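You operate a simulated robot arm through the tools that you are given. There is no shell and no other tool.

The job below is to be done with a simulated two-armed robot. You get a single attempt, and the scene is never put back.

## Task
Take the striped box on the top of the door bench and put it away on the top of the plywood stand. Put the wooden bar with the largest size on its label from the top of the tilt bench on the high shelf of the red rack. Switch the cabinet switch on. Put the pine stamp on the top of the low cupboard away on the top of the counter bench. Take the green brush and leave it on the top of the counter bench. Put the green stamp on the banded board. Put the pale brush on the top of the long bench. Take the peg bundle and put it on the high shelf of the store rack. Do these in any order. Set down upright: striped box, green stamp.

The check looks at the end state, three seconds after you hand in, the way a careful person would. Anything else that was tipped, shoved, dropped, spilled or broken makes it a failure.

## Robot
Two 7-joint arms with two-finger parallel grippers on one trunk, on a base that moves. Base frame: it is fixed to the floor where the robot stands at the start and does not move with it; the origin is under the middle of the robot, x ahead of it, y to its left, z up. Lengths are in mm, angles in degrees, forces in N, time in s.
The left shoulder is at the start at [50, 158, 1083], the right one opposite. With the tool pointing down near the work surface each hand reaches from about 100 to 660 mm from the robot's upright axis, wherever it stands, measured 20 degrees to its own side. Places, roughly: banded board (24x6x3 cm) [4500, 4200, 800]; cabinet switch [1800, -3900, 1300]; green brush (8x5x5 cm) [5900, 5500, 600]; green stamp [5500, 5750, 750]; high shelf of the red rack [-4400, 900, 1300]; high shelf of the store rack (133x20 cm) [6980, 8180, 1040]; pale brush (8x5x5 cm) [6100, 5700, 600]; peg bundle (4x3x3 cm) [5300, 7600, 700]; pine stamp (4x2x6 cm) [1900, -3900, 700]; striped box [-2000, -1500, 1000]; top of the counter bench [8400, 5400, 800]; top of the long bench [7500, 2700, 800]; top of the plywood stand [1600, -1900, 600]; wooden bar [-4500, 1500, 750]. Payload 3.91 kg a hand.
Tool frame (each hand has its own): the origin (TCP) lies between the finger pads and is the grasp point; the fingertips stand 30 mm ahead of it; z points along the fingers, y is the line along which they close. The gripper opens to 110 mm. The fingers are 20 mm wide and 10 mm thick; the gripper's body (48 by 112 mm) begins 55 mm behind the TCP.
Orientation is that of the tool frame in the base frame, as [roll, pitch, yaw] about the fixed x, y, z axes, in that order (R = Rz(yaw) Ry(pitch) Rx(roll)). With the fingers straight down and closing along the base's y, the tool's x points along the base's -x, its y along +y and its z along -z.

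## Interface
- The arms move only by the tool jog_arm. It takes "left_targets", "right_targets" or both (then of equal length, played together; a hand with none holds still); each is a list of rows, each a list of 7 numbers: the shift along the tool's x, y, z in cm, then the turn, a rotation vector about the tool's x, y, z in degrees, then the gripper command, from -1 (fully open) to 1 (shut), values between in proportion. In form: [[tx, ty, tz, wx, wy, wz, claw], ...]. A call has 1 to 20 rows; each row is the pose to reach, as a shift and turn from the pose commanded when the call began, along the tool's axes at that moment. A row lasts 0.2 s, in which the tool goes at most 50 mm and 8.6 degrees; a call with a longer step from one row to the next is refused whole, and so is a gripper value outside its range. Where a pose cannot be reached the arm comes as near as it can. A force on the tool above 40 N (or 10 N above the force at the start of the call, whichever is more), or a blocked arm, ends the call early, and 0.2 s more pass. The fingers move at their own pace (about 153 mm/s each) and stop on an object; they squeeze with about 21 N. The grip force told is the motor's: it shows also when the fingers shut on nothing. Time passes only in rows, and 0.2 s behind the last, so rows that repeat a pose let the fingers close. It gives the time, the measured TCP pose, the force on the tool (base axes), the opening and the grip force at its end, in the units of the frame above (readings bear some noise), with the torque about the TCP (base axes, N m) and any sound that the robot's microphone picked up, and new pictures: "pictures" is both (left out), scene, wrist or none (wrist: the cameras of the hands that moved).
- Cameras (640 x 400 px; columns grow to the right, rows downward): "scene" is now at [133.9, 6.9, 1254.6]; the picture's right is [0.08, -1.00, 0.00], its down [-0.24, -0.02, -0.97] and it looks along [0.97, 0.08, -0.25] (base axes); focal length 214 px, centre (320, 200). "left" rides on the left gripper at [72, -17, -103] in its tool frame; the picture's right is [0.23, 0.97, 0.00], its down [-0.76, 0.18, -0.62] and it looks along [-0.61, 0.14, 0.78] (tool axes); focal length 222 px, centre (320, 200). "right" rides on the right gripper at [72, 17, -103] in its tool frame; the picture's right is [-0.23, 0.97, 0.00], its down [-0.76, -0.18, -0.62] and it looks along [-0.61, -0.14, 0.78] (tool axes); focal length 222 px, centre (320, 200). There is no depth. A picture from a camera that has moved, and an enlarged one, comes with that camera's place and axes in the base frame and with its lens.
- raise_lower(by): slides the trunk up (or, below 0, down) by that many mm; the arms and the scene camera ride with it, the base frame stays. It gives what a move gives, with no picture.
- steer(legs): drives the robot by 1 to 6 legs, each [ahead, turn to the left] in mm and degrees, along the robot's own axes; the way and the turn of a leg run together, so that a leg with both is an arc; at most 1500 mm and 180 degrees a leg. The arms and the cameras ride along, it lands a little off, and it stops where it bumps. It gives what a move gives, and a new picture of the scene camera.
- aim_head(pan, tilt): turns the head with the scene camera to pan (to the left, within 80 degrees either way) and tilt (down, from -29 to 69), counted from straight ahead of the robot. It gives what a move gives, and a new picture of the scene camera.
- close_up(camera, box): a new picture of the part [left, top, right, bottom] of that camera's present view, enlarged. It takes no simulated time.
- hand_in(): hands the job in; it is judged then, once.

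Nothing tells you exact positions but the pictures and the camera data. Unless the task says otherwise, let go and move clear before handing in.

The tools are called after "Emit:" as name(argument=value, ...) on one line, values as JSON. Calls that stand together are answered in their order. jog_arm: Moves the arms, as the interface text tells. Its arguments: {"type":"object","properties":{"left_targets":{"type":"array","items":{"type":"array","items":{"type":"number"}}},"right_targets":{"type":"array","items":{"type":"array","items":{"type":"number"}}},"pictures":{"type":"string","enum":["both","scene","wrist","none"]}},"required":[]} The other tools are called the same way: raise_lower (by) moves the trunk up or down; steer (legs) drives the base; aim_head (pan, tilt) turns the head that bears the scene camera; close_up (camera, box) takes an enlarged picture of a part of a camera's view; hand_in () hands the job in.

At the start:

```text
clock: 0.0
left_position: [365.1, 169.9, 1159.9]
left_tcp_rot: [-180.0, 0.1, 180.0]
left_ft_force: [-0.4, -0.3, -0.2]
left_ft_torque: [-0.03, 0.0, 0.02]
left_gripper_width: 110.0
left_grasp_force: 0.0
right_position: [311.7, -139.2, 1211.3]
right_tcp_rot: [-179.9, 0.1, 180.0]
right_ft_force: [0.3, 0.0, 0.4]
right_ft_torque: [-0.03, 0.02, 0.02]
right_gripper_width: 109.9
right_grasp_force: 0.1
trunk travel left (down, up): [-325.0, 157.0]
robot x, y, heading: [-1.6, -2.1, 0.2]
head pan, tilt (commanded): [4.5, 14.2]
```

scene: 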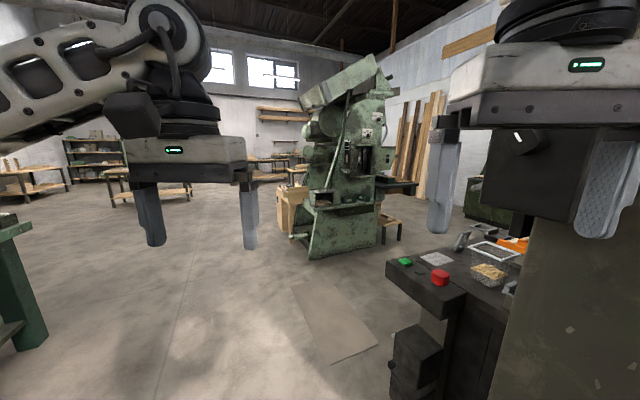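
right: 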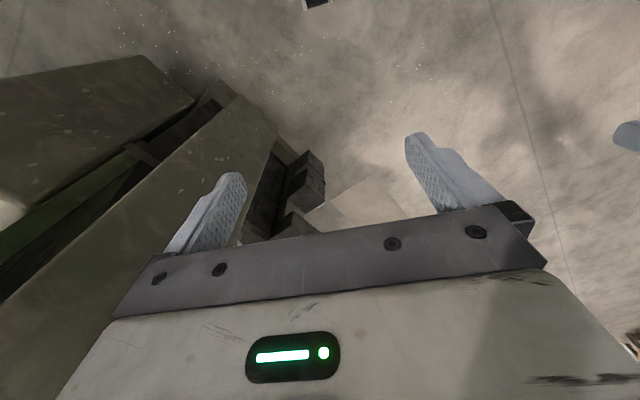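
left: 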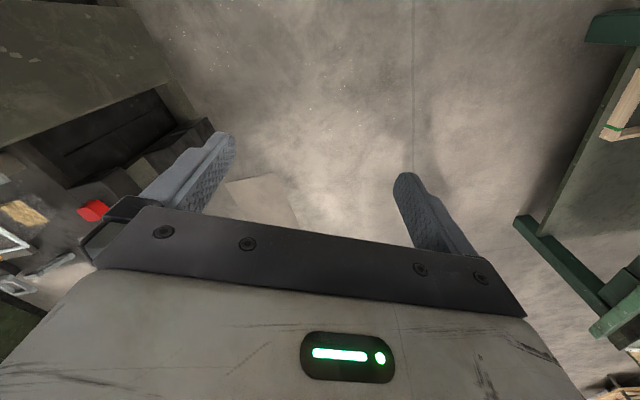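

I see a workshop with a green press ahead, a dark machine/cabinet close on my right and a green bench to my left. I'll look around with the head first to map the surroundings.

Emit:
aim_head(pan=80, tilt=15)

Emit:
aim_head(pan=-80, tilt=15)

Emit:
aim_head(pan=0, tilt=10)

```text
clock: 1.5
left_position: [366.6, 169.9, 1159.3]
left_tcp_rot: [180.0, 0.0, -180.0]
left_ft_force: [0.1, 1.0, -0.1]
left_ft_torque: [0.0, 0.0, -0.04]
left_gripper_width: 110.3
left_grasp_force: 0.0
right_position: [312.1, -139.1, 1212.4]
right_tcp_rot: [180.0, -0.1, -180.0]
right_ft_force: [0.5, 0.9, -0.1]
right_ft_torque: [0.01, 0.0, -0.03]
right_gripper_width: 110.1
right_grasp_force: 0.0
trunk travel left (down, up): [-325.0, 157.0]
robot x, y, heading: [-1.5, 1.4, -0.1]
head pan, tilt (commanded): [80.0, 15.0]
camera scene: at [57.1, 91.6, 1253.4], right [0.98, -0.17, 0.0], down [-0.05, -0.25, -0.97], along [0.17, 0.95, -0.26], focal length 214 px, centre (320, 200)
```

scene: 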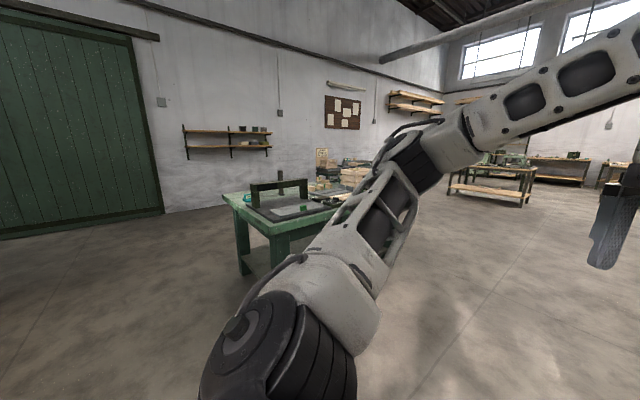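

```text
clock: 3.9
left_position: [365.9, 170.4, 1160.6]
left_tcp_rot: [-180.0, 0.1, 180.0]
left_ft_force: [0.4, 0.3, -0.2]
left_ft_torque: [-0.02, 0.01, -0.02]
left_gripper_width: 110.2
left_grasp_force: 0.1
right_position: [312.5, -139.0, 1210.8]
right_tcp_rot: [179.9, 0.0, 180.0]
right_ft_force: [0.2, 0.0, 0.1]
right_ft_torque: [-0.03, 0.03, -0.01]
right_gripper_width: 110.0
right_grasp_force: 0.1
trunk travel left (down, up): [-325.0, 157.0]
robot x, y, heading: [3.3, 3.5, 0.1]
head pan, tilt (commanded): [-80.0, 15.0]
camera scene: at [57.1, -92.4, 1253.4], right [-0.98, -0.17, 0.0], down [-0.05, 0.25, -0.97], along [0.17, -0.95, -0.26], focal length 214 px, centre (320, 200)
```

scene: 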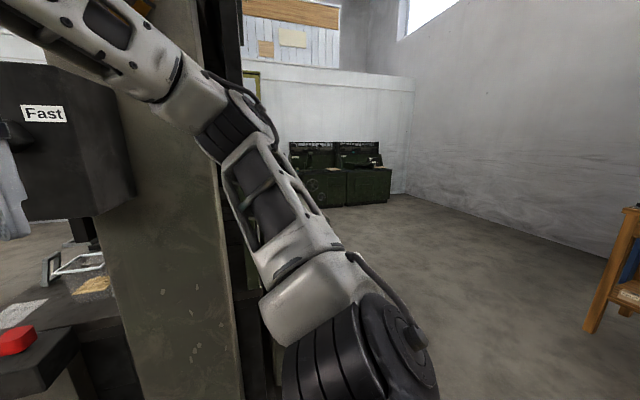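

```text
clock: 5.5
left_position: [365.5, 169.9, 1161.0]
left_tcp_rot: [180.0, 0.0, -180.0]
left_ft_force: [0.1, 0.2, 0.4]
left_ft_torque: [-0.02, -0.02, -0.02]
left_gripper_width: 110.0
left_grasp_force: 0.0
right_position: [312.4, -138.8, 1211.9]
right_tcp_rot: [-179.9, 0.0, 180.0]
right_ft_force: [0.9, 0.0, -0.6]
right_ft_torque: [0.01, 0.0, -0.01]
right_gripper_width: 110.0
right_grasp_force: 0.0
trunk travel left (down, up): [-325.0, 157.0]
robot x, y, heading: [0.7, 1.6, 0.1]
head pan, tilt (commanded): [0.0, 10.0]
camera scene: at [133.8, -0.5, 1261.5], right [0.0, -1.0, 0.0], down [-0.17, 0.0, -0.98], along [0.98, 0.0, -0.17], focal length 214 px, centre (320, 200)
```

scene: 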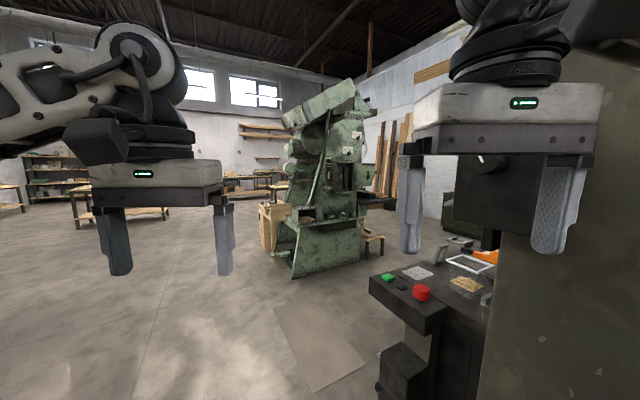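

I've seen the area: the dark machine stands to the right front, the green bench to the left. I'll tuck the arms lower and closer first so that the camera sees more and driving is safer.

Emit:
jog_arm(left_targets=[[3, 1.6, 3, 0, 0, 0, -1], [6, 3.2, 6, 0, 0, 0, -1], [9, 4.8, 9, 0, 0, 0, -1], [12, 6.4, 12, 0, 0, 0, -1], [15, 8, 15, 0, 0, 0, -1], [15, 8, 15, 0, 0, 0, -1]], right_targets=[[2, -2.2, 4, 0, 0, 0, -1], [4, -4.4, 8, 0, 0, 0, -1], [6, -6.6, 12, 0, 0, 0, -1], [8, -8.8, 16, 0, 0, 0, -1], [10, -11, 20, 0, 0, 0, -1], [10, -11, 20, 0, 0, 0, -1]], pictures="scene")

```text
clock: 6.9
left_position: [225.9, 256.8, 1019.2]
left_tcp_rot: [-179.9, 0.0, -179.9]
left_ft_force: [-0.1, -0.2, 0.0]
left_ft_torque: [0.0, -0.02, 0.03]
left_gripper_width: 110.0
left_grasp_force: 0.1
left hand out of reach, approached as far as the arm can: row 5, 6
right_position: [226.7, -251.2, 1021.7]
right_tcp_rot: [179.9, 0.1, -180.0]
right_ft_force: [0.3, -1.6, -0.8]
right_ft_torque: [-0.03, 0.02, -0.01]
right_gripper_width: 109.9
right_grasp_force: 0.1
right hand out of reach, approached as far as the arm can: row 5, 6
trunk travel left (down, up): [-325.0, 157.0]
robot x, y, heading: [1.5, 2.4, 0.2]
head pan, tilt (commanded): [0.0, 10.0]
camera scene: at [133.7, -0.4, 1261.5], right [0.0, -1.0, 0.0], down [-0.17, 0.0, -0.98], along [0.98, 0.0, -0.17], focal length 214 px, centre (320, 200)
```

scene: 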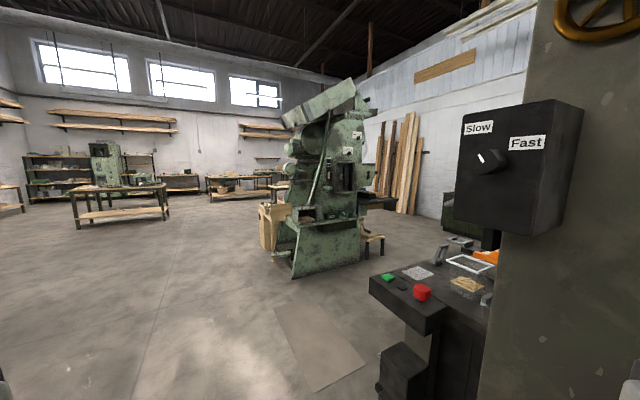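

The view is now clear. Let me look to the sides with the arms tucked.

Emit:
aim_head(pan=-70, tilt=15)

Emit:
aim_head(pan=60, tilt=15)

```text
clock: 8.3
left_position: [227.2, 257.5, 1019.1]
left_tcp_rot: [-180.0, -0.1, 179.9]
left_ft_force: [0.4, -0.8, -0.8]
left_ft_torque: [-0.01, 0.02, 0.0]
left_gripper_width: 109.9
left_grasp_force: 0.1
right_position: [226.4, -250.2, 1021.8]
right_tcp_rot: [-180.0, -0.1, -180.0]
right_ft_force: [0.6, -0.3, -0.4]
right_ft_torque: [0.0, 0.01, 0.01]
right_gripper_width: 110.2
right_grasp_force: 0.0
trunk travel left (down, up): [-325.0, 157.0]
robot x, y, heading: [-3.7, -0.0, 0.3]
head pan, tilt (commanded): [-70.0, 15.0]
camera scene: at [72.8, -88.1, 1253.4], right [-0.94, -0.34, 0.0], down [-0.09, 0.24, -0.97], along [0.33, -0.91, -0.26], focal length 214 px, centre (320, 200)
```

scene: 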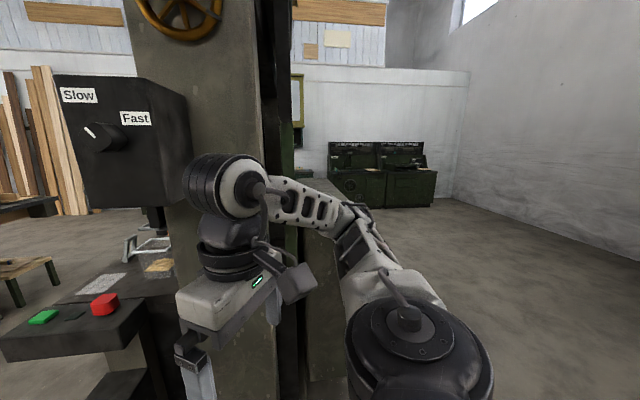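

```text
clock: 10.4
left_position: [226.3, 256.1, 1019.7]
left_tcp_rot: [-180.0, 0.1, -180.0]
left_ft_force: [0.4, 0.9, -0.4]
left_ft_torque: [0.02, 0.01, 0.02]
left_gripper_width: 109.8
left_grasp_force: 0.2
right_position: [226.3, -250.5, 1022.3]
right_tcp_rot: [-180.0, -0.1, 180.0]
right_ft_force: [-0.3, -0.6, -0.1]
right_ft_torque: [-0.01, 0.01, -0.01]
right_gripper_width: 110.1
right_grasp_force: 0.1
trunk travel left (down, up): [-325.0, 157.0]
robot x, y, heading: [-1.5, 3.5, 0.1]
head pan, tilt (commanded): [60.0, 15.0]
camera scene: at [87.5, 80.5, 1253.4], right [0.87, -0.5, 0.0], down [-0.13, -0.22, -0.97], along [0.48, 0.84, -0.26], focal length 214 px, centre (320, 200)
```

scene: 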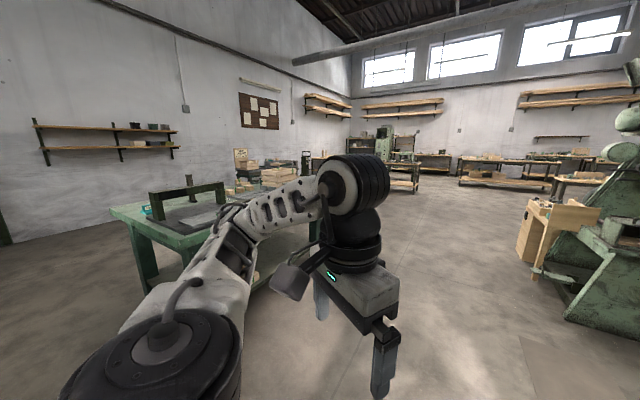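

The surroundings leave room to turn in place. I'll turn to look behind me, where the wooden bars, red rack and door bench are.

Emit:
aim_head(pan=0, tilt=12)

Emit:
steer(legs=[[0, 120]])

Emit:
steer(legs=[[0, 45]])

Emit:
steer(legs=[[0, 55]])

```text
clock: 11.7
left_position: [227.0, 256.0, 1019.2]
left_tcp_rot: [179.9, -0.1, -180.0]
left_ft_force: [0.8, 0.1, 0.7]
left_ft_torque: [-0.01, 0.0, 0.01]
left_gripper_width: 110.1
left_grasp_force: 0.1
right_position: [225.9, -249.5, 1021.2]
right_tcp_rot: [180.0, -0.2, -179.9]
right_ft_force: [0.5, -1.0, -0.7]
right_ft_torque: [0.02, 0.0, 0.0]
right_gripper_width: 110.0
right_grasp_force: 0.0
trunk travel left (down, up): [-325.0, 157.0]
robot x, y, heading: [-2.3, -0.5, -0.1]
head pan, tilt (commanded): [0.0, 12.0]
camera scene: at [134.0, -0.3, 1258.2], right [0.0, -1.0, 0.0], down [-0.21, 0.0, -0.98], along [0.98, 0.0, -0.21], focal length 214 px, centre (320, 200)
```

scene: 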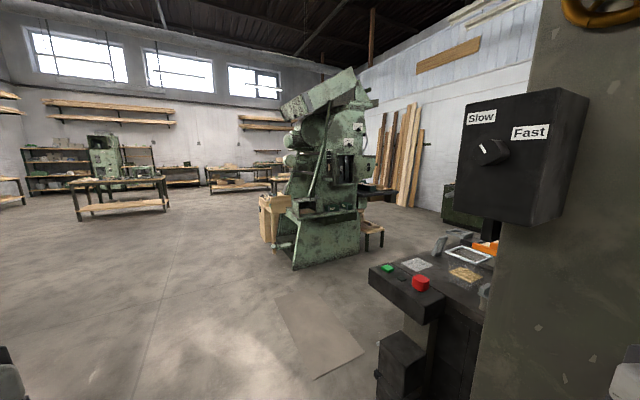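

```text
clock: 17.1
left_position: [-335.3, 65.4, 1020.4]
left_tcp_rot: [180.0, 0.1, -59.5]
left_ft_force: [-0.3, -0.8, 0.2]
left_ft_torque: [0.0, 0.0, 0.03]
left_gripper_width: 110.0
left_grasp_force: 0.1
right_position: [100.4, 322.8, 1020.9]
right_tcp_rot: [-180.0, -0.1, -59.4]
right_ft_force: [0.1, 0.3, 0.2]
right_ft_torque: [0.0, -0.02, -0.01]
right_gripper_width: 110.3
right_grasp_force: 0.0
trunk travel left (down, up): [-325.0, 157.0]
robot x, y, heading: [-0.4, -0.8, 120.5]
head pan, tilt (commanded): [0.0, 12.0]
camera scene: at [-67.0, 114.3, 1258.2], right [0.86, 0.51, 0.0], down [0.11, -0.18, -0.98], along [-0.5, 0.84, -0.21], focal length 214 px, centre (320, 200)
```

scene: 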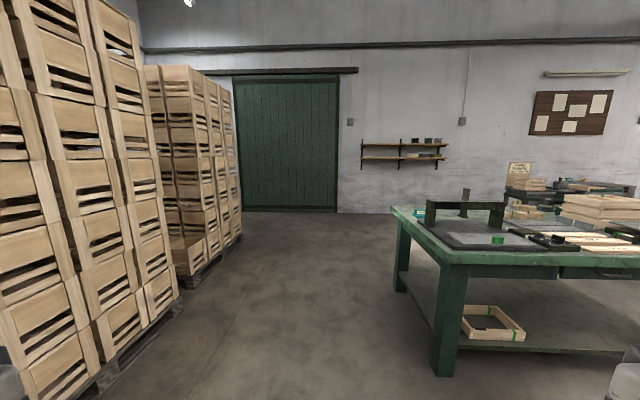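

```text
clock: 19.6
left_position: [-284.6, -187.4, 1020.0]
left_tcp_rot: [-180.0, 0.0, -14.9]
left_ft_force: [0.2, -0.3, -0.5]
left_ft_torque: [0.01, -0.02, 0.03]
left_gripper_width: 110.2
left_grasp_force: 0.0
right_position: [-155.0, 300.7, 1021.4]
right_tcp_rot: [-180.0, -0.1, -15.0]
right_ft_force: [0.6, 0.4, -0.3]
right_ft_torque: [-0.01, 0.02, 0.01]
right_gripper_width: 110.0
right_grasp_force: 0.0
trunk travel left (down, up): [-325.0, 157.0]
robot x, y, heading: [0.0, 2.8, 165.0]
head pan, tilt (commanded): [0.0, 12.0]
camera scene: at [-127.9, 33.9, 1258.2], right [0.26, 0.97, 0.0], down [0.2, -0.05, -0.98], along [-0.94, 0.25, -0.21], focal length 214 px, centre (320, 200)
```

scene: 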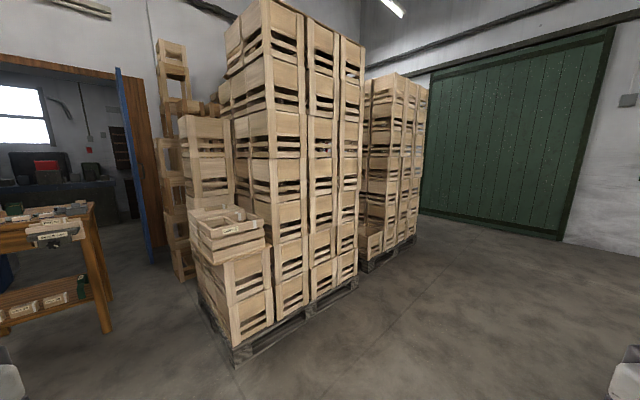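

```text
clock: 22.4
left_position: [-7.8, -340.9, 1019.4]
left_tcp_rot: [-180.0, 0.1, 40.3]
left_ft_force: [0.5, 0.2, 0.8]
left_ft_torque: [0.0, -0.04, -0.03]
left_gripper_width: 109.9
left_grasp_force: 0.0
right_position: [-334.9, 45.3, 1021.3]
right_tcp_rot: [-180.0, -0.1, 40.1]
right_ft_force: [0.9, 0.6, -1.2]
right_ft_torque: [-0.02, -0.01, -0.04]
right_gripper_width: 110.0
right_grasp_force: 0.1
trunk travel left (down, up): [-325.0, 157.0]
robot x, y, heading: [-1.9, -3.3, -140.0]
head pan, tilt (commanded): [0.0, 12.0]
camera scene: at [-101.0, -86.4, 1258.2], right [-0.64, 0.76, 0.0], down [0.16, 0.13, -0.98], along [-0.75, -0.63, -0.21], focal length 214 px, centre (320, 200)
```

scene: 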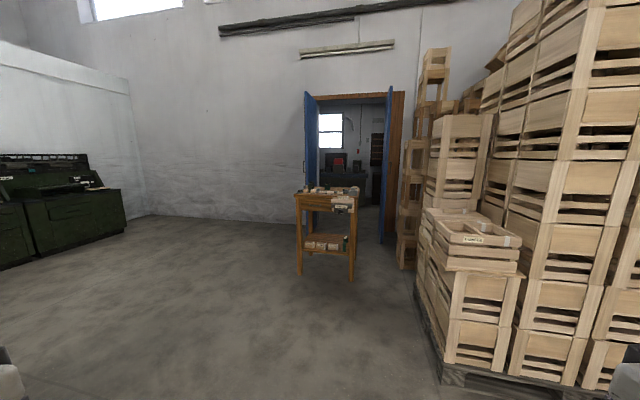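

The wooden cart in front of the blue double door must be the door bench, at about (-2000,-1500). The bar/rack room lies through the door. Let me zoom in.

Emit:
close_up(camera="scene", box=[280, 80, 440, 290])

Emit:
close_up(camera="scene", box=[290, 175, 370, 225])

Emit:
close_up(camera="scene", box=[0, 140, 140, 230])

```text
1.90 times, centred on (360, 185) of scene
camera zoom: at [-101.0, -86.4, 1258.2], right [-0.64, 0.76, 0.0], down [0.16, 0.13, -0.98], along [-0.75, -0.63, -0.21], focal length 408 px, centre (244, 229)
```

zoom: 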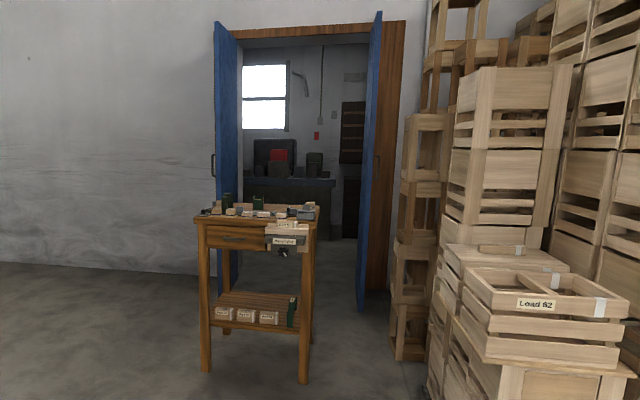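

```text
8.00 times, centred on (330, 200) of scene
camera zoom: at [-101.0, -86.4, 1258.2], right [-0.64, 0.76, 0.0], down [0.16, 0.13, -0.98], along [-0.75, -0.63, -0.21], focal length 1716 px, centre (240, 200)
```

zoom: 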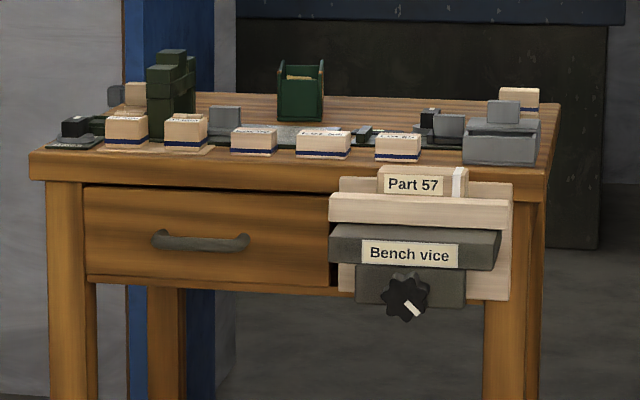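

```text
4.44 times, centred on (70, 185) of scene
camera zoom: at [-101.0, -86.4, 1258.2], right [-0.64, 0.76, 0.0], down [0.16, 0.13, -0.98], along [-0.75, -0.63, -0.21], focal length 953 px, centre (1431, 267)
```

zoom: 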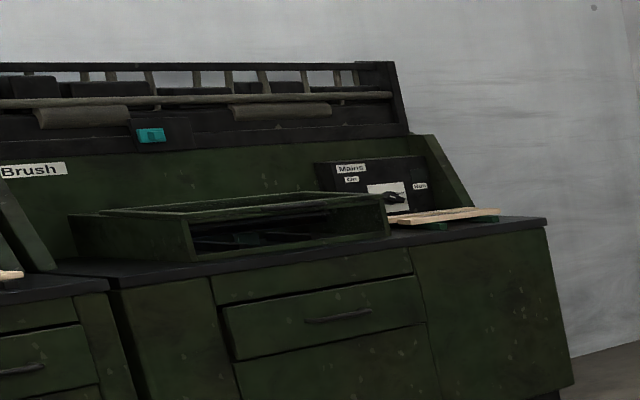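

The hall is rotated about 28° to my frame; the tilt bench and red rack must be in the back corner behind the crate stacks, reached along the green sliding door. I'll drive along the crates' front toward the green door.

Emit:
steer(legs=[[0, -90.5], [1500, 0], [1200, 0]])

```text
clock: 39.3
left_position: [-2078.2, 2061.7, 1019.6]
left_tcp_rot: [179.9, 0.0, -49.2]
left_ft_force: [0.2, -0.2, -1.0]
left_ft_torque: [-0.03, 0.01, -0.02]
left_gripper_width: 110.2
left_grasp_force: 0.0
right_position: [-1695.9, 2391.6, 1021.1]
right_tcp_rot: [-180.0, -0.1, -49.3]
right_ft_force: [0.6, 0.1, 0.3]
right_ft_torque: [0.01, -0.01, 0.0]
right_gripper_width: 109.8
right_grasp_force: 0.0
trunk travel left (down, up): [-325.0, 157.0]
robot x, y, heading: [-1736.4, 2057.7, 130.3]
head pan, tilt (commanded): [0.0, 12.0]
camera scene: at [-1823.1, 2157.6, 1258.2], right [0.76, 0.65, 0.0], down [0.14, -0.16, -0.98], along [-0.64, 0.74, -0.21], focal length 214 px, centre (320, 200)
```

scene: 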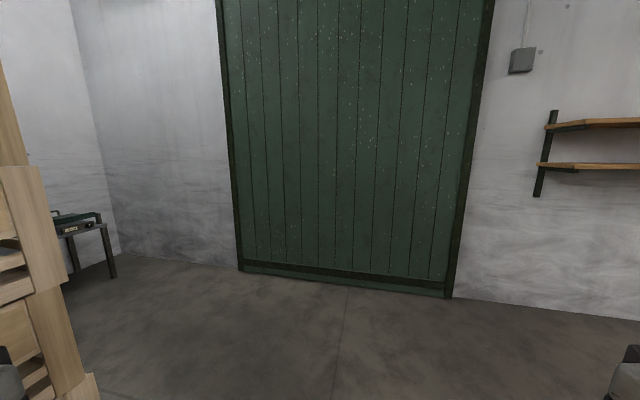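

The tilt bench shows in the corner to the left behind the crates. I'll look left.

Emit:
aim_head(pan=50, tilt=15)

```text
clock: 40.5
left_position: [-2078.6, 2062.8, 1020.7]
left_tcp_rot: [-180.0, 0.0, -49.3]
left_ft_force: [0.0, -0.6, -0.1]
left_ft_torque: [0.02, 0.0, 0.02]
left_gripper_width: 110.0
left_grasp_force: 0.1
right_position: [-1694.0, 2392.5, 1021.4]
right_tcp_rot: [-180.0, 0.0, -49.4]
right_ft_force: [0.3, -0.3, -0.9]
right_ft_torque: [-0.01, 0.02, -0.02]
right_gripper_width: 110.1
right_grasp_force: 0.1
trunk travel left (down, up): [-325.0, 157.0]
robot x, y, heading: [-1734.6, 2057.9, 130.5]
head pan, tilt (commanded): [50.0, 15.0]
camera scene: at [-1855.6, 2085.8, 1253.4], right [-0.01, 1.0, 0.0], down [0.26, 0.0, -0.97], along [-0.97, -0.01, -0.26], focal length 214 px, centre (320, 200)
```

scene: 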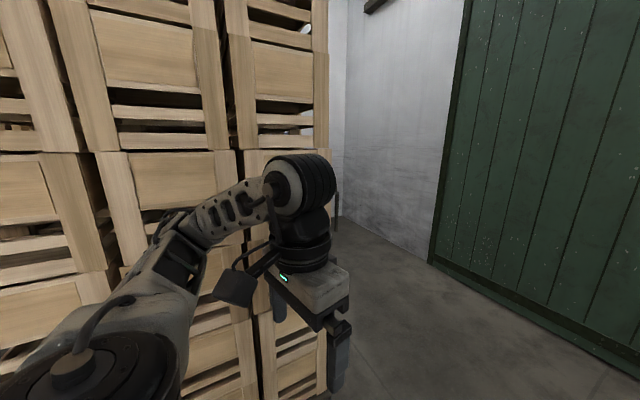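

I'll go forward into the gap between the crates and the green door, then turn left to face the bench.

Emit:
aim_head(pan=0, tilt=15)

Emit:
steer(legs=[[1220, 0], [0, 77.5]])

```text
clock: 41.7
left_position: [-2079.2, 2062.2, 1019.5]
left_tcp_rot: [180.0, 0.0, -49.3]
left_ft_force: [0.4, 0.3, 0.7]
left_ft_torque: [0.0, 0.03, -0.03]
left_gripper_width: 109.9
left_grasp_force: 0.1
right_position: [-1694.8, 2393.1, 1022.1]
right_tcp_rot: [-180.0, 0.0, -49.2]
right_ft_force: [-0.2, 0.4, 0.2]
right_ft_torque: [0.03, -0.01, 0.0]
right_gripper_width: 110.0
right_grasp_force: 0.0
trunk travel left (down, up): [-325.0, 157.0]
robot x, y, heading: [-1735.8, 2054.9, 130.8]
head pan, tilt (commanded): [0.0, 15.0]
camera scene: at [-1823.2, 2157.6, 1253.4], right [0.76, 0.65, 0.0], down [0.17, -0.2, -0.97], along [-0.63, 0.73, -0.26], focal length 214 px, centre (320, 200)
```

scene: 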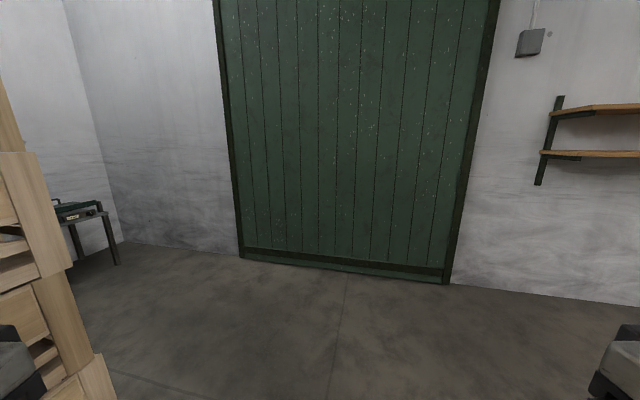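

```text
clock: 51.2
left_position: [-2601.4, 2640.4, 1019.6]
left_tcp_rot: [-180.0, -0.1, 29.4]
left_ft_force: [-0.3, 0.5, -1.3]
left_ft_torque: [0.04, 0.01, 0.01]
left_gripper_width: 109.8
left_grasp_force: 0.0
right_position: [-2850.5, 3080.2, 1022.1]
right_tcp_rot: [180.0, -0.1, 29.4]
right_ft_force: [-0.7, 0.6, 0.2]
right_ft_torque: [-0.01, -0.02, -0.05]
right_gripper_width: 109.9
right_grasp_force: 0.1
trunk travel left (down, up): [-325.0, 157.0]
robot x, y, heading: [-2530.9, 2977.8, -150.6]
head pan, tilt (commanded): [0.0, 15.0]
camera scene: at [-2646.7, 2908.9, 1253.4], right [-0.49, 0.87, 0.0], down [0.23, 0.13, -0.97], along [-0.84, -0.47, -0.26], focal length 214 px, centre (320, 200)
```

scene: 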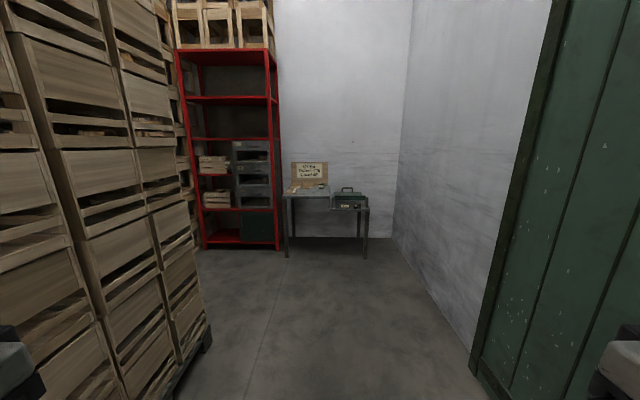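

The red rack and small tilt bench are straight ahead. I'll zoom on them.

Emit:
close_up(camera="scene", box=[275, 150, 380, 265])

Emit:
close_up(camera="scene", box=[165, 30, 325, 260])

Emit:
close_up(camera="scene", box=[280, 155, 344, 195])

```text
3.48 times, centred on (328, 208) of scene
camera zoom: at [-2646.7, 2908.9, 1253.4], right [-0.49, 0.87, 0.0], down [0.23, 0.13, -0.97], along [-0.84, -0.47, -0.26], focal length 746 px, centre (294, 174)
```

zoom: 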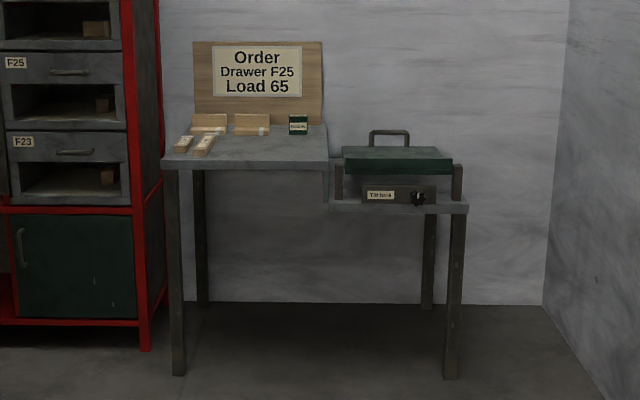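

```text
1.74 times, centred on (245, 145) of scene
camera zoom: at [-2646.7, 2908.9, 1253.4], right [-0.49, 0.87, 0.0], down [0.23, 0.13, -0.97], along [-0.84, -0.47, -0.26], focal length 373 px, centre (450, 296)
```

zoom: 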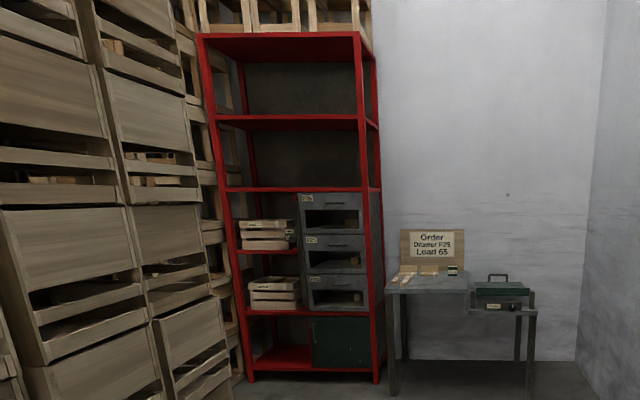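

```text
10.00 times, centred on (312, 175) of scene
camera zoom: at [-2646.7, 2908.9, 1253.4], right [-0.49, 0.87, 0.0], down [0.23, 0.13, -0.97], along [-0.84, -0.47, -0.26], focal length 2145 px, centre (400, 450)
```

zoom: 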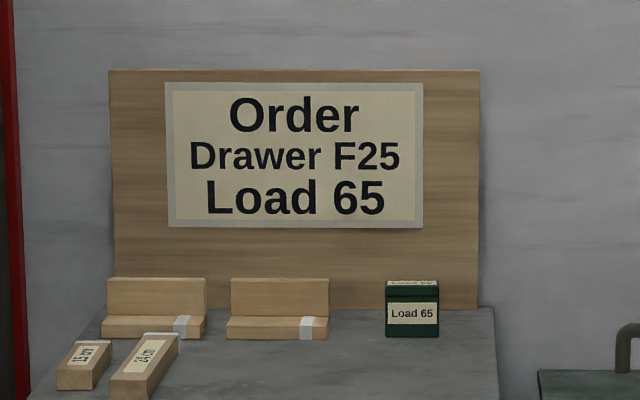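

The bench's left half holds the bars labelled "15 cm" and apparently "24 cm", and the rack's high shelf (z≈1290) is the empty bay. I'll drive straight ahead 1500 mm, with the crates to my left.

Emit:
steer(legs=[[1450, 0]])

Emit:
aim_head(pan=0, tilt=25)

```text
clock: 58.5
left_position: [-3863.6, 1910.0, 1020.1]
left_tcp_rot: [-180.0, 0.0, 30.5]
left_ft_force: [-0.6, 0.6, 0.8]
left_ft_torque: [-0.03, -0.03, -0.02]
left_gripper_width: 110.0
left_grasp_force: 0.0
right_position: [-4119.7, 2345.1, 1022.0]
right_tcp_rot: [-180.0, 0.0, 30.4]
right_ft_force: [-0.3, -0.3, -1.2]
right_ft_torque: [0.0, -0.01, 0.03]
right_gripper_width: 110.0
right_grasp_force: 0.0
trunk travel left (down, up): [-325.0, 157.0]
robot x, y, heading: [-3799.8, 2246.0, -149.6]
head pan, tilt (commanded): [0.0, 15.0]
camera scene: at [-3911.8, 2177.6, 1253.3], right [-0.51, 0.86, 0.0], down [0.22, 0.13, -0.97], along [-0.83, -0.49, -0.26], focal length 214 px, centre (320, 200)
```

scene: 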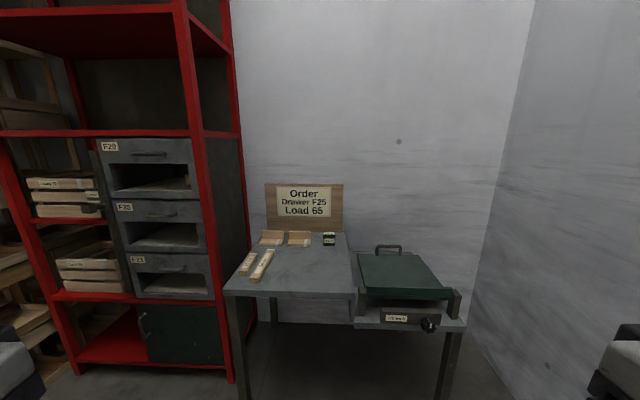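

```text
clock: 59.2
left_position: [-3862.7, 1910.6, 1020.4]
left_tcp_rot: [179.9, 0.0, 30.5]
left_ft_force: [-0.1, -0.3, -0.1]
left_ft_torque: [-0.05, 0.01, -0.01]
left_gripper_width: 109.9
left_grasp_force: 0.1
right_position: [-4119.9, 2346.1, 1020.7]
right_tcp_rot: [179.9, -0.2, 30.4]
right_ft_force: [0.6, 0.2, 0.0]
right_ft_torque: [-0.04, 0.02, 0.02]
right_gripper_width: 110.1
right_grasp_force: 0.0
trunk travel left (down, up): [-325.0, 157.0]
robot x, y, heading: [-3799.7, 2241.4, -149.6]
head pan, tilt (commanded): [0.0, 25.0]
camera scene: at [-3910.6, 2178.2, 1237.2], right [-0.51, 0.86, 0.0], down [0.36, 0.21, -0.91], along [-0.78, -0.46, -0.42], focal length 214 px, centre (320, 200)
```

scene: 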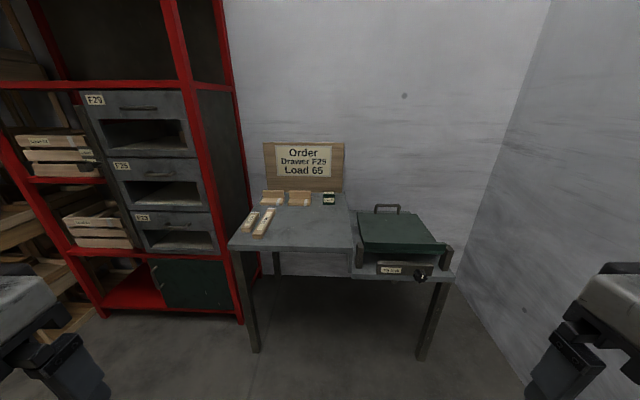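

Emit:
close_up(camera="scene", box=[232, 180, 312, 245])

Emit:
close_up(camera="scene", box=[235, 185, 355, 260])

```text
6.15 times, centred on (272, 212) of scene
camera zoom: at [-3910.6, 2178.2, 1237.2], right [-0.51, 0.86, 0.0], down [0.36, 0.21, -0.91], along [-0.78, -0.46, -0.42], focal length 1320 px, centre (615, 123)
```

zoom: 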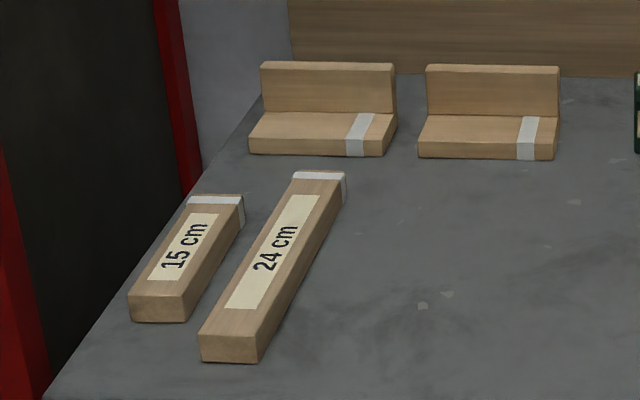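

```text
5.33 times, centred on (295, 222) of scene
camera zoom: at [-3910.6, 2178.2, 1237.2], right [-0.51, 0.86, 0.0], down [0.36, 0.21, -0.91], along [-0.78, -0.46, -0.42], focal length 1144 px, centre (453, 80)
```

zoom: 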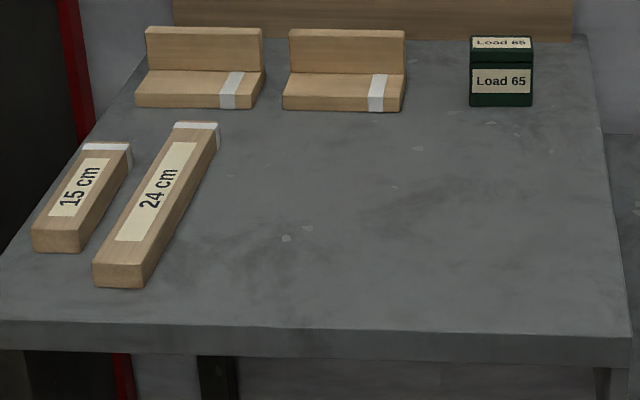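

The largest label is "24 cm" (bar at about (-4520,1520)). I'll move up to the bench so the left hand can reach it, keeping a gap to the bench edge.

Emit:
steer(legs=[[0, 10], [400, 0], [0, -12]])

Emit:
aim_head(pan=10, tilt=45)

```text
clock: 63.2
left_position: [-4182.2, 1649.0, 1020.3]
left_tcp_rot: [179.9, 0.1, 28.5]
left_ft_force: [-0.2, -0.4, -0.1]
left_ft_torque: [-0.02, 0.01, 0.0]
left_gripper_width: 110.1
left_grasp_force: 0.0
right_position: [-4426.1, 2093.5, 1022.1]
right_tcp_rot: [180.0, -0.2, 28.5]
right_ft_force: [0.5, -0.7, -0.5]
right_ft_torque: [0.02, -0.02, 0.01]
right_gripper_width: 110.1
right_grasp_force: 0.0
trunk travel left (down, up): [-325.0, 157.0]
robot x, y, heading: [-4104.6, 1977.5, -151.3]
head pan, tilt (commanded): [0.0, 25.0]
camera scene: at [-4221.8, 1918.5, 1237.1], right [-0.48, 0.88, 0.0], down [0.37, 0.2, -0.91], along [-0.8, -0.43, -0.42], focal length 214 px, centre (320, 200)
```

scene: 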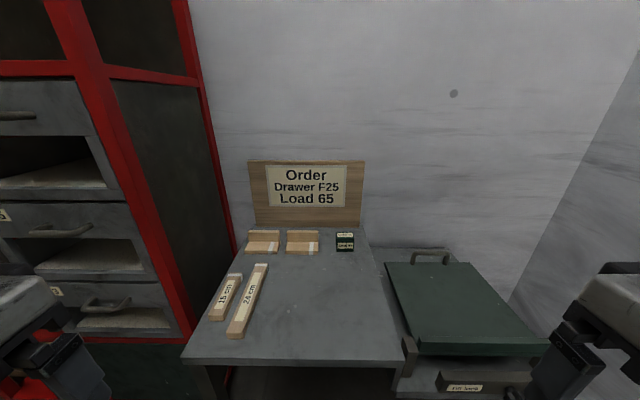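

```text
clock: 64.0
left_position: [-4183.3, 1649.2, 1019.9]
left_tcp_rot: [180.0, 0.0, 28.7]
left_ft_force: [-0.1, -0.2, -0.2]
left_ft_torque: [0.0, 0.0, 0.0]
left_gripper_width: 110.1
left_grasp_force: 0.0
right_position: [-4424.6, 2094.8, 1020.9]
right_tcp_rot: [-180.0, -0.1, 28.5]
right_ft_force: [-0.3, -0.1, 0.2]
right_ft_torque: [-0.03, -0.02, -0.04]
right_gripper_width: 110.1
right_grasp_force: 0.2
trunk travel left (down, up): [-325.0, 157.0]
robot x, y, heading: [-4109.3, 1980.3, -151.6]
head pan, tilt (commanded): [10.0, 45.0]
camera scene: at [-4204.4, 1911.7, 1206.6], right [-0.62, 0.78, 0.0], down [0.55, 0.44, -0.71], along [-0.55, -0.44, -0.71], focal length 214 px, centre (320, 200)
```

scene: 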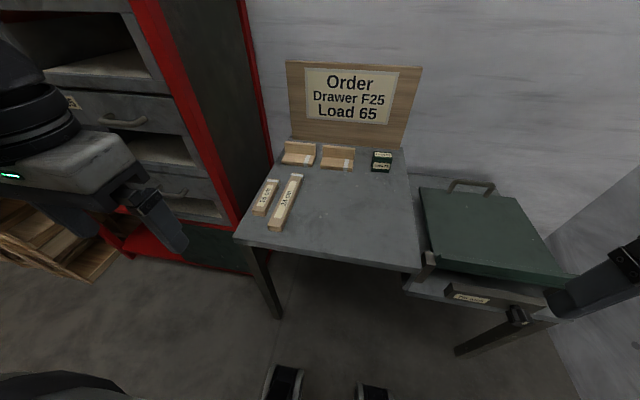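

Emit:
close_up(camera="scene", box=[230, 130, 350, 250])

```text
3.33 times, centred on (290, 190) of scene
camera zoom: at [-4204.4, 1911.7, 1206.6], right [-0.62, 0.78, 0.0], down [0.55, 0.44, -0.71], along [-0.55, -0.44, -0.71], focal length 715 px, centre (420, 233)
```

zoom: 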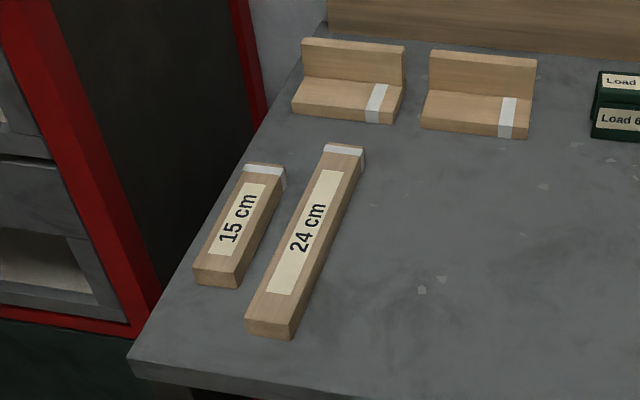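

The 24 cm bar lies along the bench depth, centre ≈(-4525,1521), top ≈ z 718 with the bench top ≈ 696. I'll bring the left hand above it, tilted 40° forward (so the same tilt can later slide the bar onto the shelf), gripper half open.

Emit:
jog_arm(left_targets=[[-3.6, -0.5, 1.5, 0, -4, 0, -0.5], [-7.2, -1, 3, 0, -8, 0, 0], [-10.8, -1.5, 4.5, 0, -12, 0, 0], [-14.4, -2, 6, 0, -16, 0, 0], [-18, -2.5, 7.5, 0, -20, 0, 0], [-21.6, -3, 9, 0, -24, 0, 0], [-25.2, -3.5, 10.5, 0, -28, 0, 0], [-28.8, -4, 12, 0, -32, 0, 0], [-32.4, -4.5, 13.5, 0, -36, 0, 0], [-36.2, -5.1, 15, 0, -40, 0, 0], [-36.2, -5.1, 15, 0, -40, 0, 0]])

```text
clock: 66.4
left_position: [-4524.7, 1521.2, 870.7]
left_tcp_rot: [-179.9, 40.1, 28.6]
left_ft_force: [-0.2, 0.5, 0.4]
left_ft_torque: [-0.01, -0.02, 0.0]
left_gripper_width: 55.0
left_grasp_force: 0.1
right_position: [-4425.8, 2094.4, 1021.0]
right_tcp_rot: [-180.0, -0.1, 28.6]
right_ft_force: [0.7, -0.3, 0.5]
right_ft_torque: [-0.03, -0.02, -0.02]
right_gripper_width: 109.8
right_grasp_force: 0.0
trunk travel left (down, up): [-325.0, 157.0]
robot x, y, heading: [-4107.5, 1981.6, -151.7]
head pan, tilt (commanded): [10.0, 45.0]
camera scene: at [-4204.4, 1911.6, 1206.5], right [-0.62, 0.78, 0.0], down [0.55, 0.44, -0.71], along [-0.55, -0.44, -0.71], focal length 214 px, centre (320, 200)
camera left: at [-4427.1, 1595.3, 902.5], right [0.62, -0.77, -0.15], down [-0.07, -0.24, 0.97], along [-0.78, -0.59, -0.21], focal length 222 px, centre (320, 200)
```

scene: 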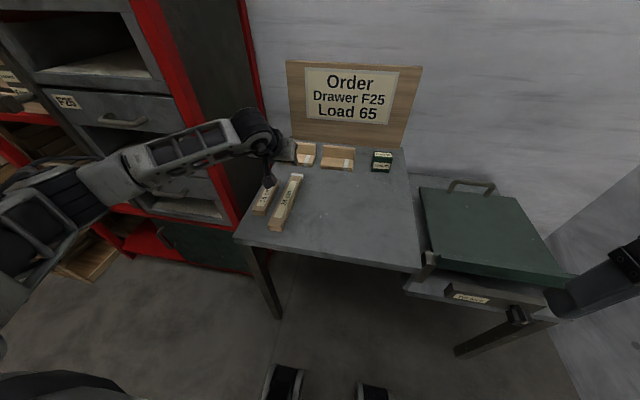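
left: 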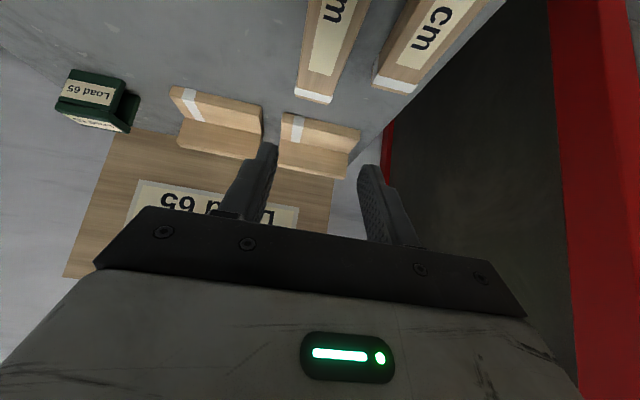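

Emit:
close_up(camera="left", box=[220, 0, 460, 240])

Emit:
close_up(camera="scene", box=[220, 110, 340, 250])

```text
1.67 times, centred on (340, 120) of left
camera zoom: at [-4427.1, 1595.3, 902.5], right [0.62, -0.77, -0.15], down [-0.07, -0.24, 0.97], along [-0.78, -0.59, -0.21], focal length 370 px, centre (287, 333)
```

zoom: 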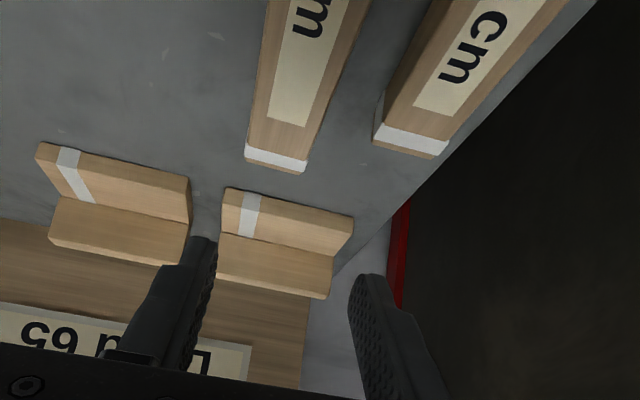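

```text
2.86 times, centred on (280, 180) of scene
camera zoom: at [-4204.4, 1911.6, 1206.5], right [-0.62, 0.78, 0.0], down [0.55, 0.44, -0.71], along [-0.55, -0.44, -0.71], focal length 613 px, centre (434, 257)
```

zoom: 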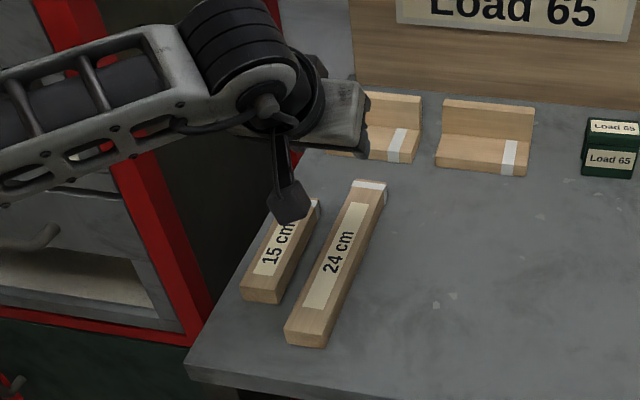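

The wrist view puts the bar about 7 mm to the gripper's -y side. I'll correct that and descend part way, then re-check.

Emit:
jog_arm(left_targets=[[2.14, -0.7, 2.55, 0, 0, 0, -0.1], [4.28, -0.7, 5.11, 0, 0, 0, -0.1], [6.43, -0.7, 7.66, 0, 0, 0, -0.1], [6.43, -0.7, 7.66, 0, 0, 0, -0.1]], pictures="wrist")

Emit:
close_up(camera="left", box=[200, 0, 440, 240])

Emit:
close_up(camera="scene", box=[220, 130, 340, 250])

```text
clock: 67.4
left_position: [-4529.4, 1528.9, 770.8]
left_tcp_rot: [-179.9, 40.1, 28.7]
left_ft_force: [-1.1, -0.2, -0.3]
left_ft_torque: [0.01, 0.0, 0.01]
left_gripper_width: 60.3
left_grasp_force: 0.0
right_position: [-4426.1, 2093.9, 1022.0]
right_tcp_rot: [-180.0, 0.0, 28.5]
right_ft_force: [0.4, -0.1, 0.5]
right_ft_torque: [0.01, -0.02, -0.01]
right_gripper_width: 109.9
right_grasp_force: 0.1
trunk travel left (down, up): [-325.0, 157.0]
robot x, y, heading: [-4105.3, 1981.9, -151.4]
head pan, tilt (commanded): [10.0, 45.0]
camera left: at [-4431.3, 1601.4, 802.4], right [0.62, -0.77, -0.15], down [-0.07, -0.24, 0.97], along [-0.78, -0.59, -0.21], focal length 222 px, centre (320, 200)
```

left: 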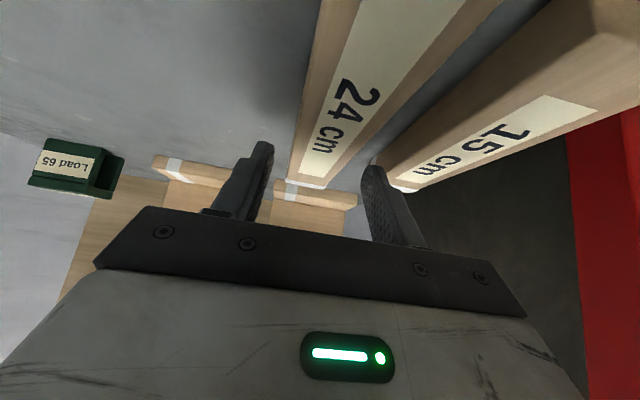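

```text
1.67 times, centred on (320, 120) of left
camera zoom: at [-4431.3, 1601.4, 802.4], right [0.62, -0.77, -0.15], down [-0.07, -0.24, 0.97], along [-0.78, -0.59, -0.21], focal length 370 px, centre (320, 333)
```

zoom: 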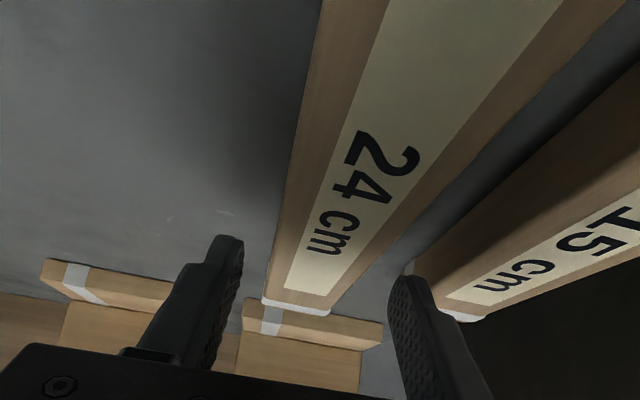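

```text
3.33 times, centred on (280, 190) of scene
camera zoom: at [-4204.4, 1911.6, 1206.5], right [-0.62, 0.78, 0.0], down [0.55, 0.44, -0.71], along [-0.55, -0.44, -0.71], focal length 715 px, centre (453, 233)
```

zoom: 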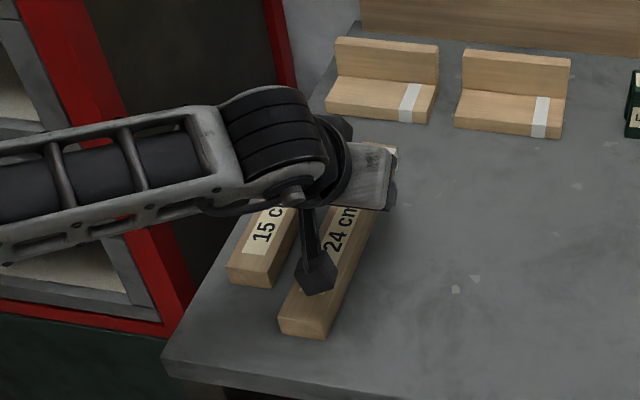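

Comparing both cameras, the bar top is actually nearer z≈748 (bench ≈728), and the fingers already straddle it well centred. I'll shift back ~30 mm toward the bar's middle, lower ~9 mm and close.

Emit:
jog_arm(left_targets=[[1.15, -0.15, -0.96, 0, 0, 0, -0.1], [2.3, -0.15, -1.93, 0, 0, 0, -0.1], [2.6, -0.15, -1.56, 0, 0, 0, -0.1], [2.91, -0.15, -1.2, 0, 0, 0, -0.1], [2.91, -0.15, -1.2, 0, 0, 0, 0.5], [2.91, -0.15, -1.2, 0, 0, 0, 1], [2.91, -0.15, -1.2, 0, 0, 0, 1]])

```text
clock: 69.0
left_position: [-4503.4, 1542.2, 760.4]
left_tcp_rot: [-179.9, 40.1, 28.8]
left_ft_force: [-0.9, -0.3, 1.2]
left_ft_torque: [-0.13, 0.22, 0.07]
left_gripper_width: 39.2
left_grasp_force: 21.1
right_position: [-4425.1, 2094.7, 1021.8]
right_tcp_rot: [-179.9, 0.0, 28.4]
right_ft_force: [0.0, 0.3, 0.8]
right_ft_torque: [0.02, 0.02, -0.02]
right_gripper_width: 110.0
right_grasp_force: 0.1
trunk travel left (down, up): [-325.0, 157.0]
robot x, y, heading: [-4108.8, 1982.2, -151.2]
head pan, tilt (commanded): [10.0, 45.0]
camera scene: at [-4204.3, 1911.7, 1206.6], right [-0.62, 0.78, 0.0], down [0.55, 0.44, -0.71], along [-0.55, -0.44, -0.71], focal length 214 px, centre (320, 200)
camera left: at [-4404.9, 1616.2, 792.8], right [0.62, -0.77, -0.15], down [-0.07, -0.24, 0.97], along [-0.78, -0.59, -0.21], focal length 222 px, centre (320, 200)
```

scene: 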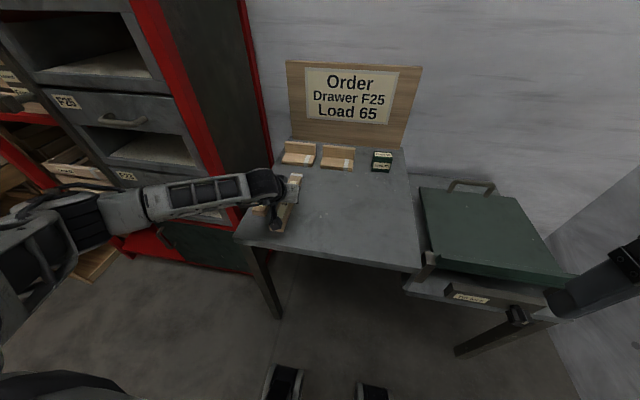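
left: 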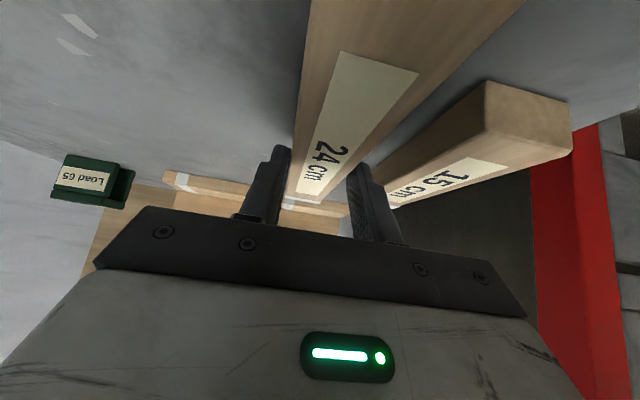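

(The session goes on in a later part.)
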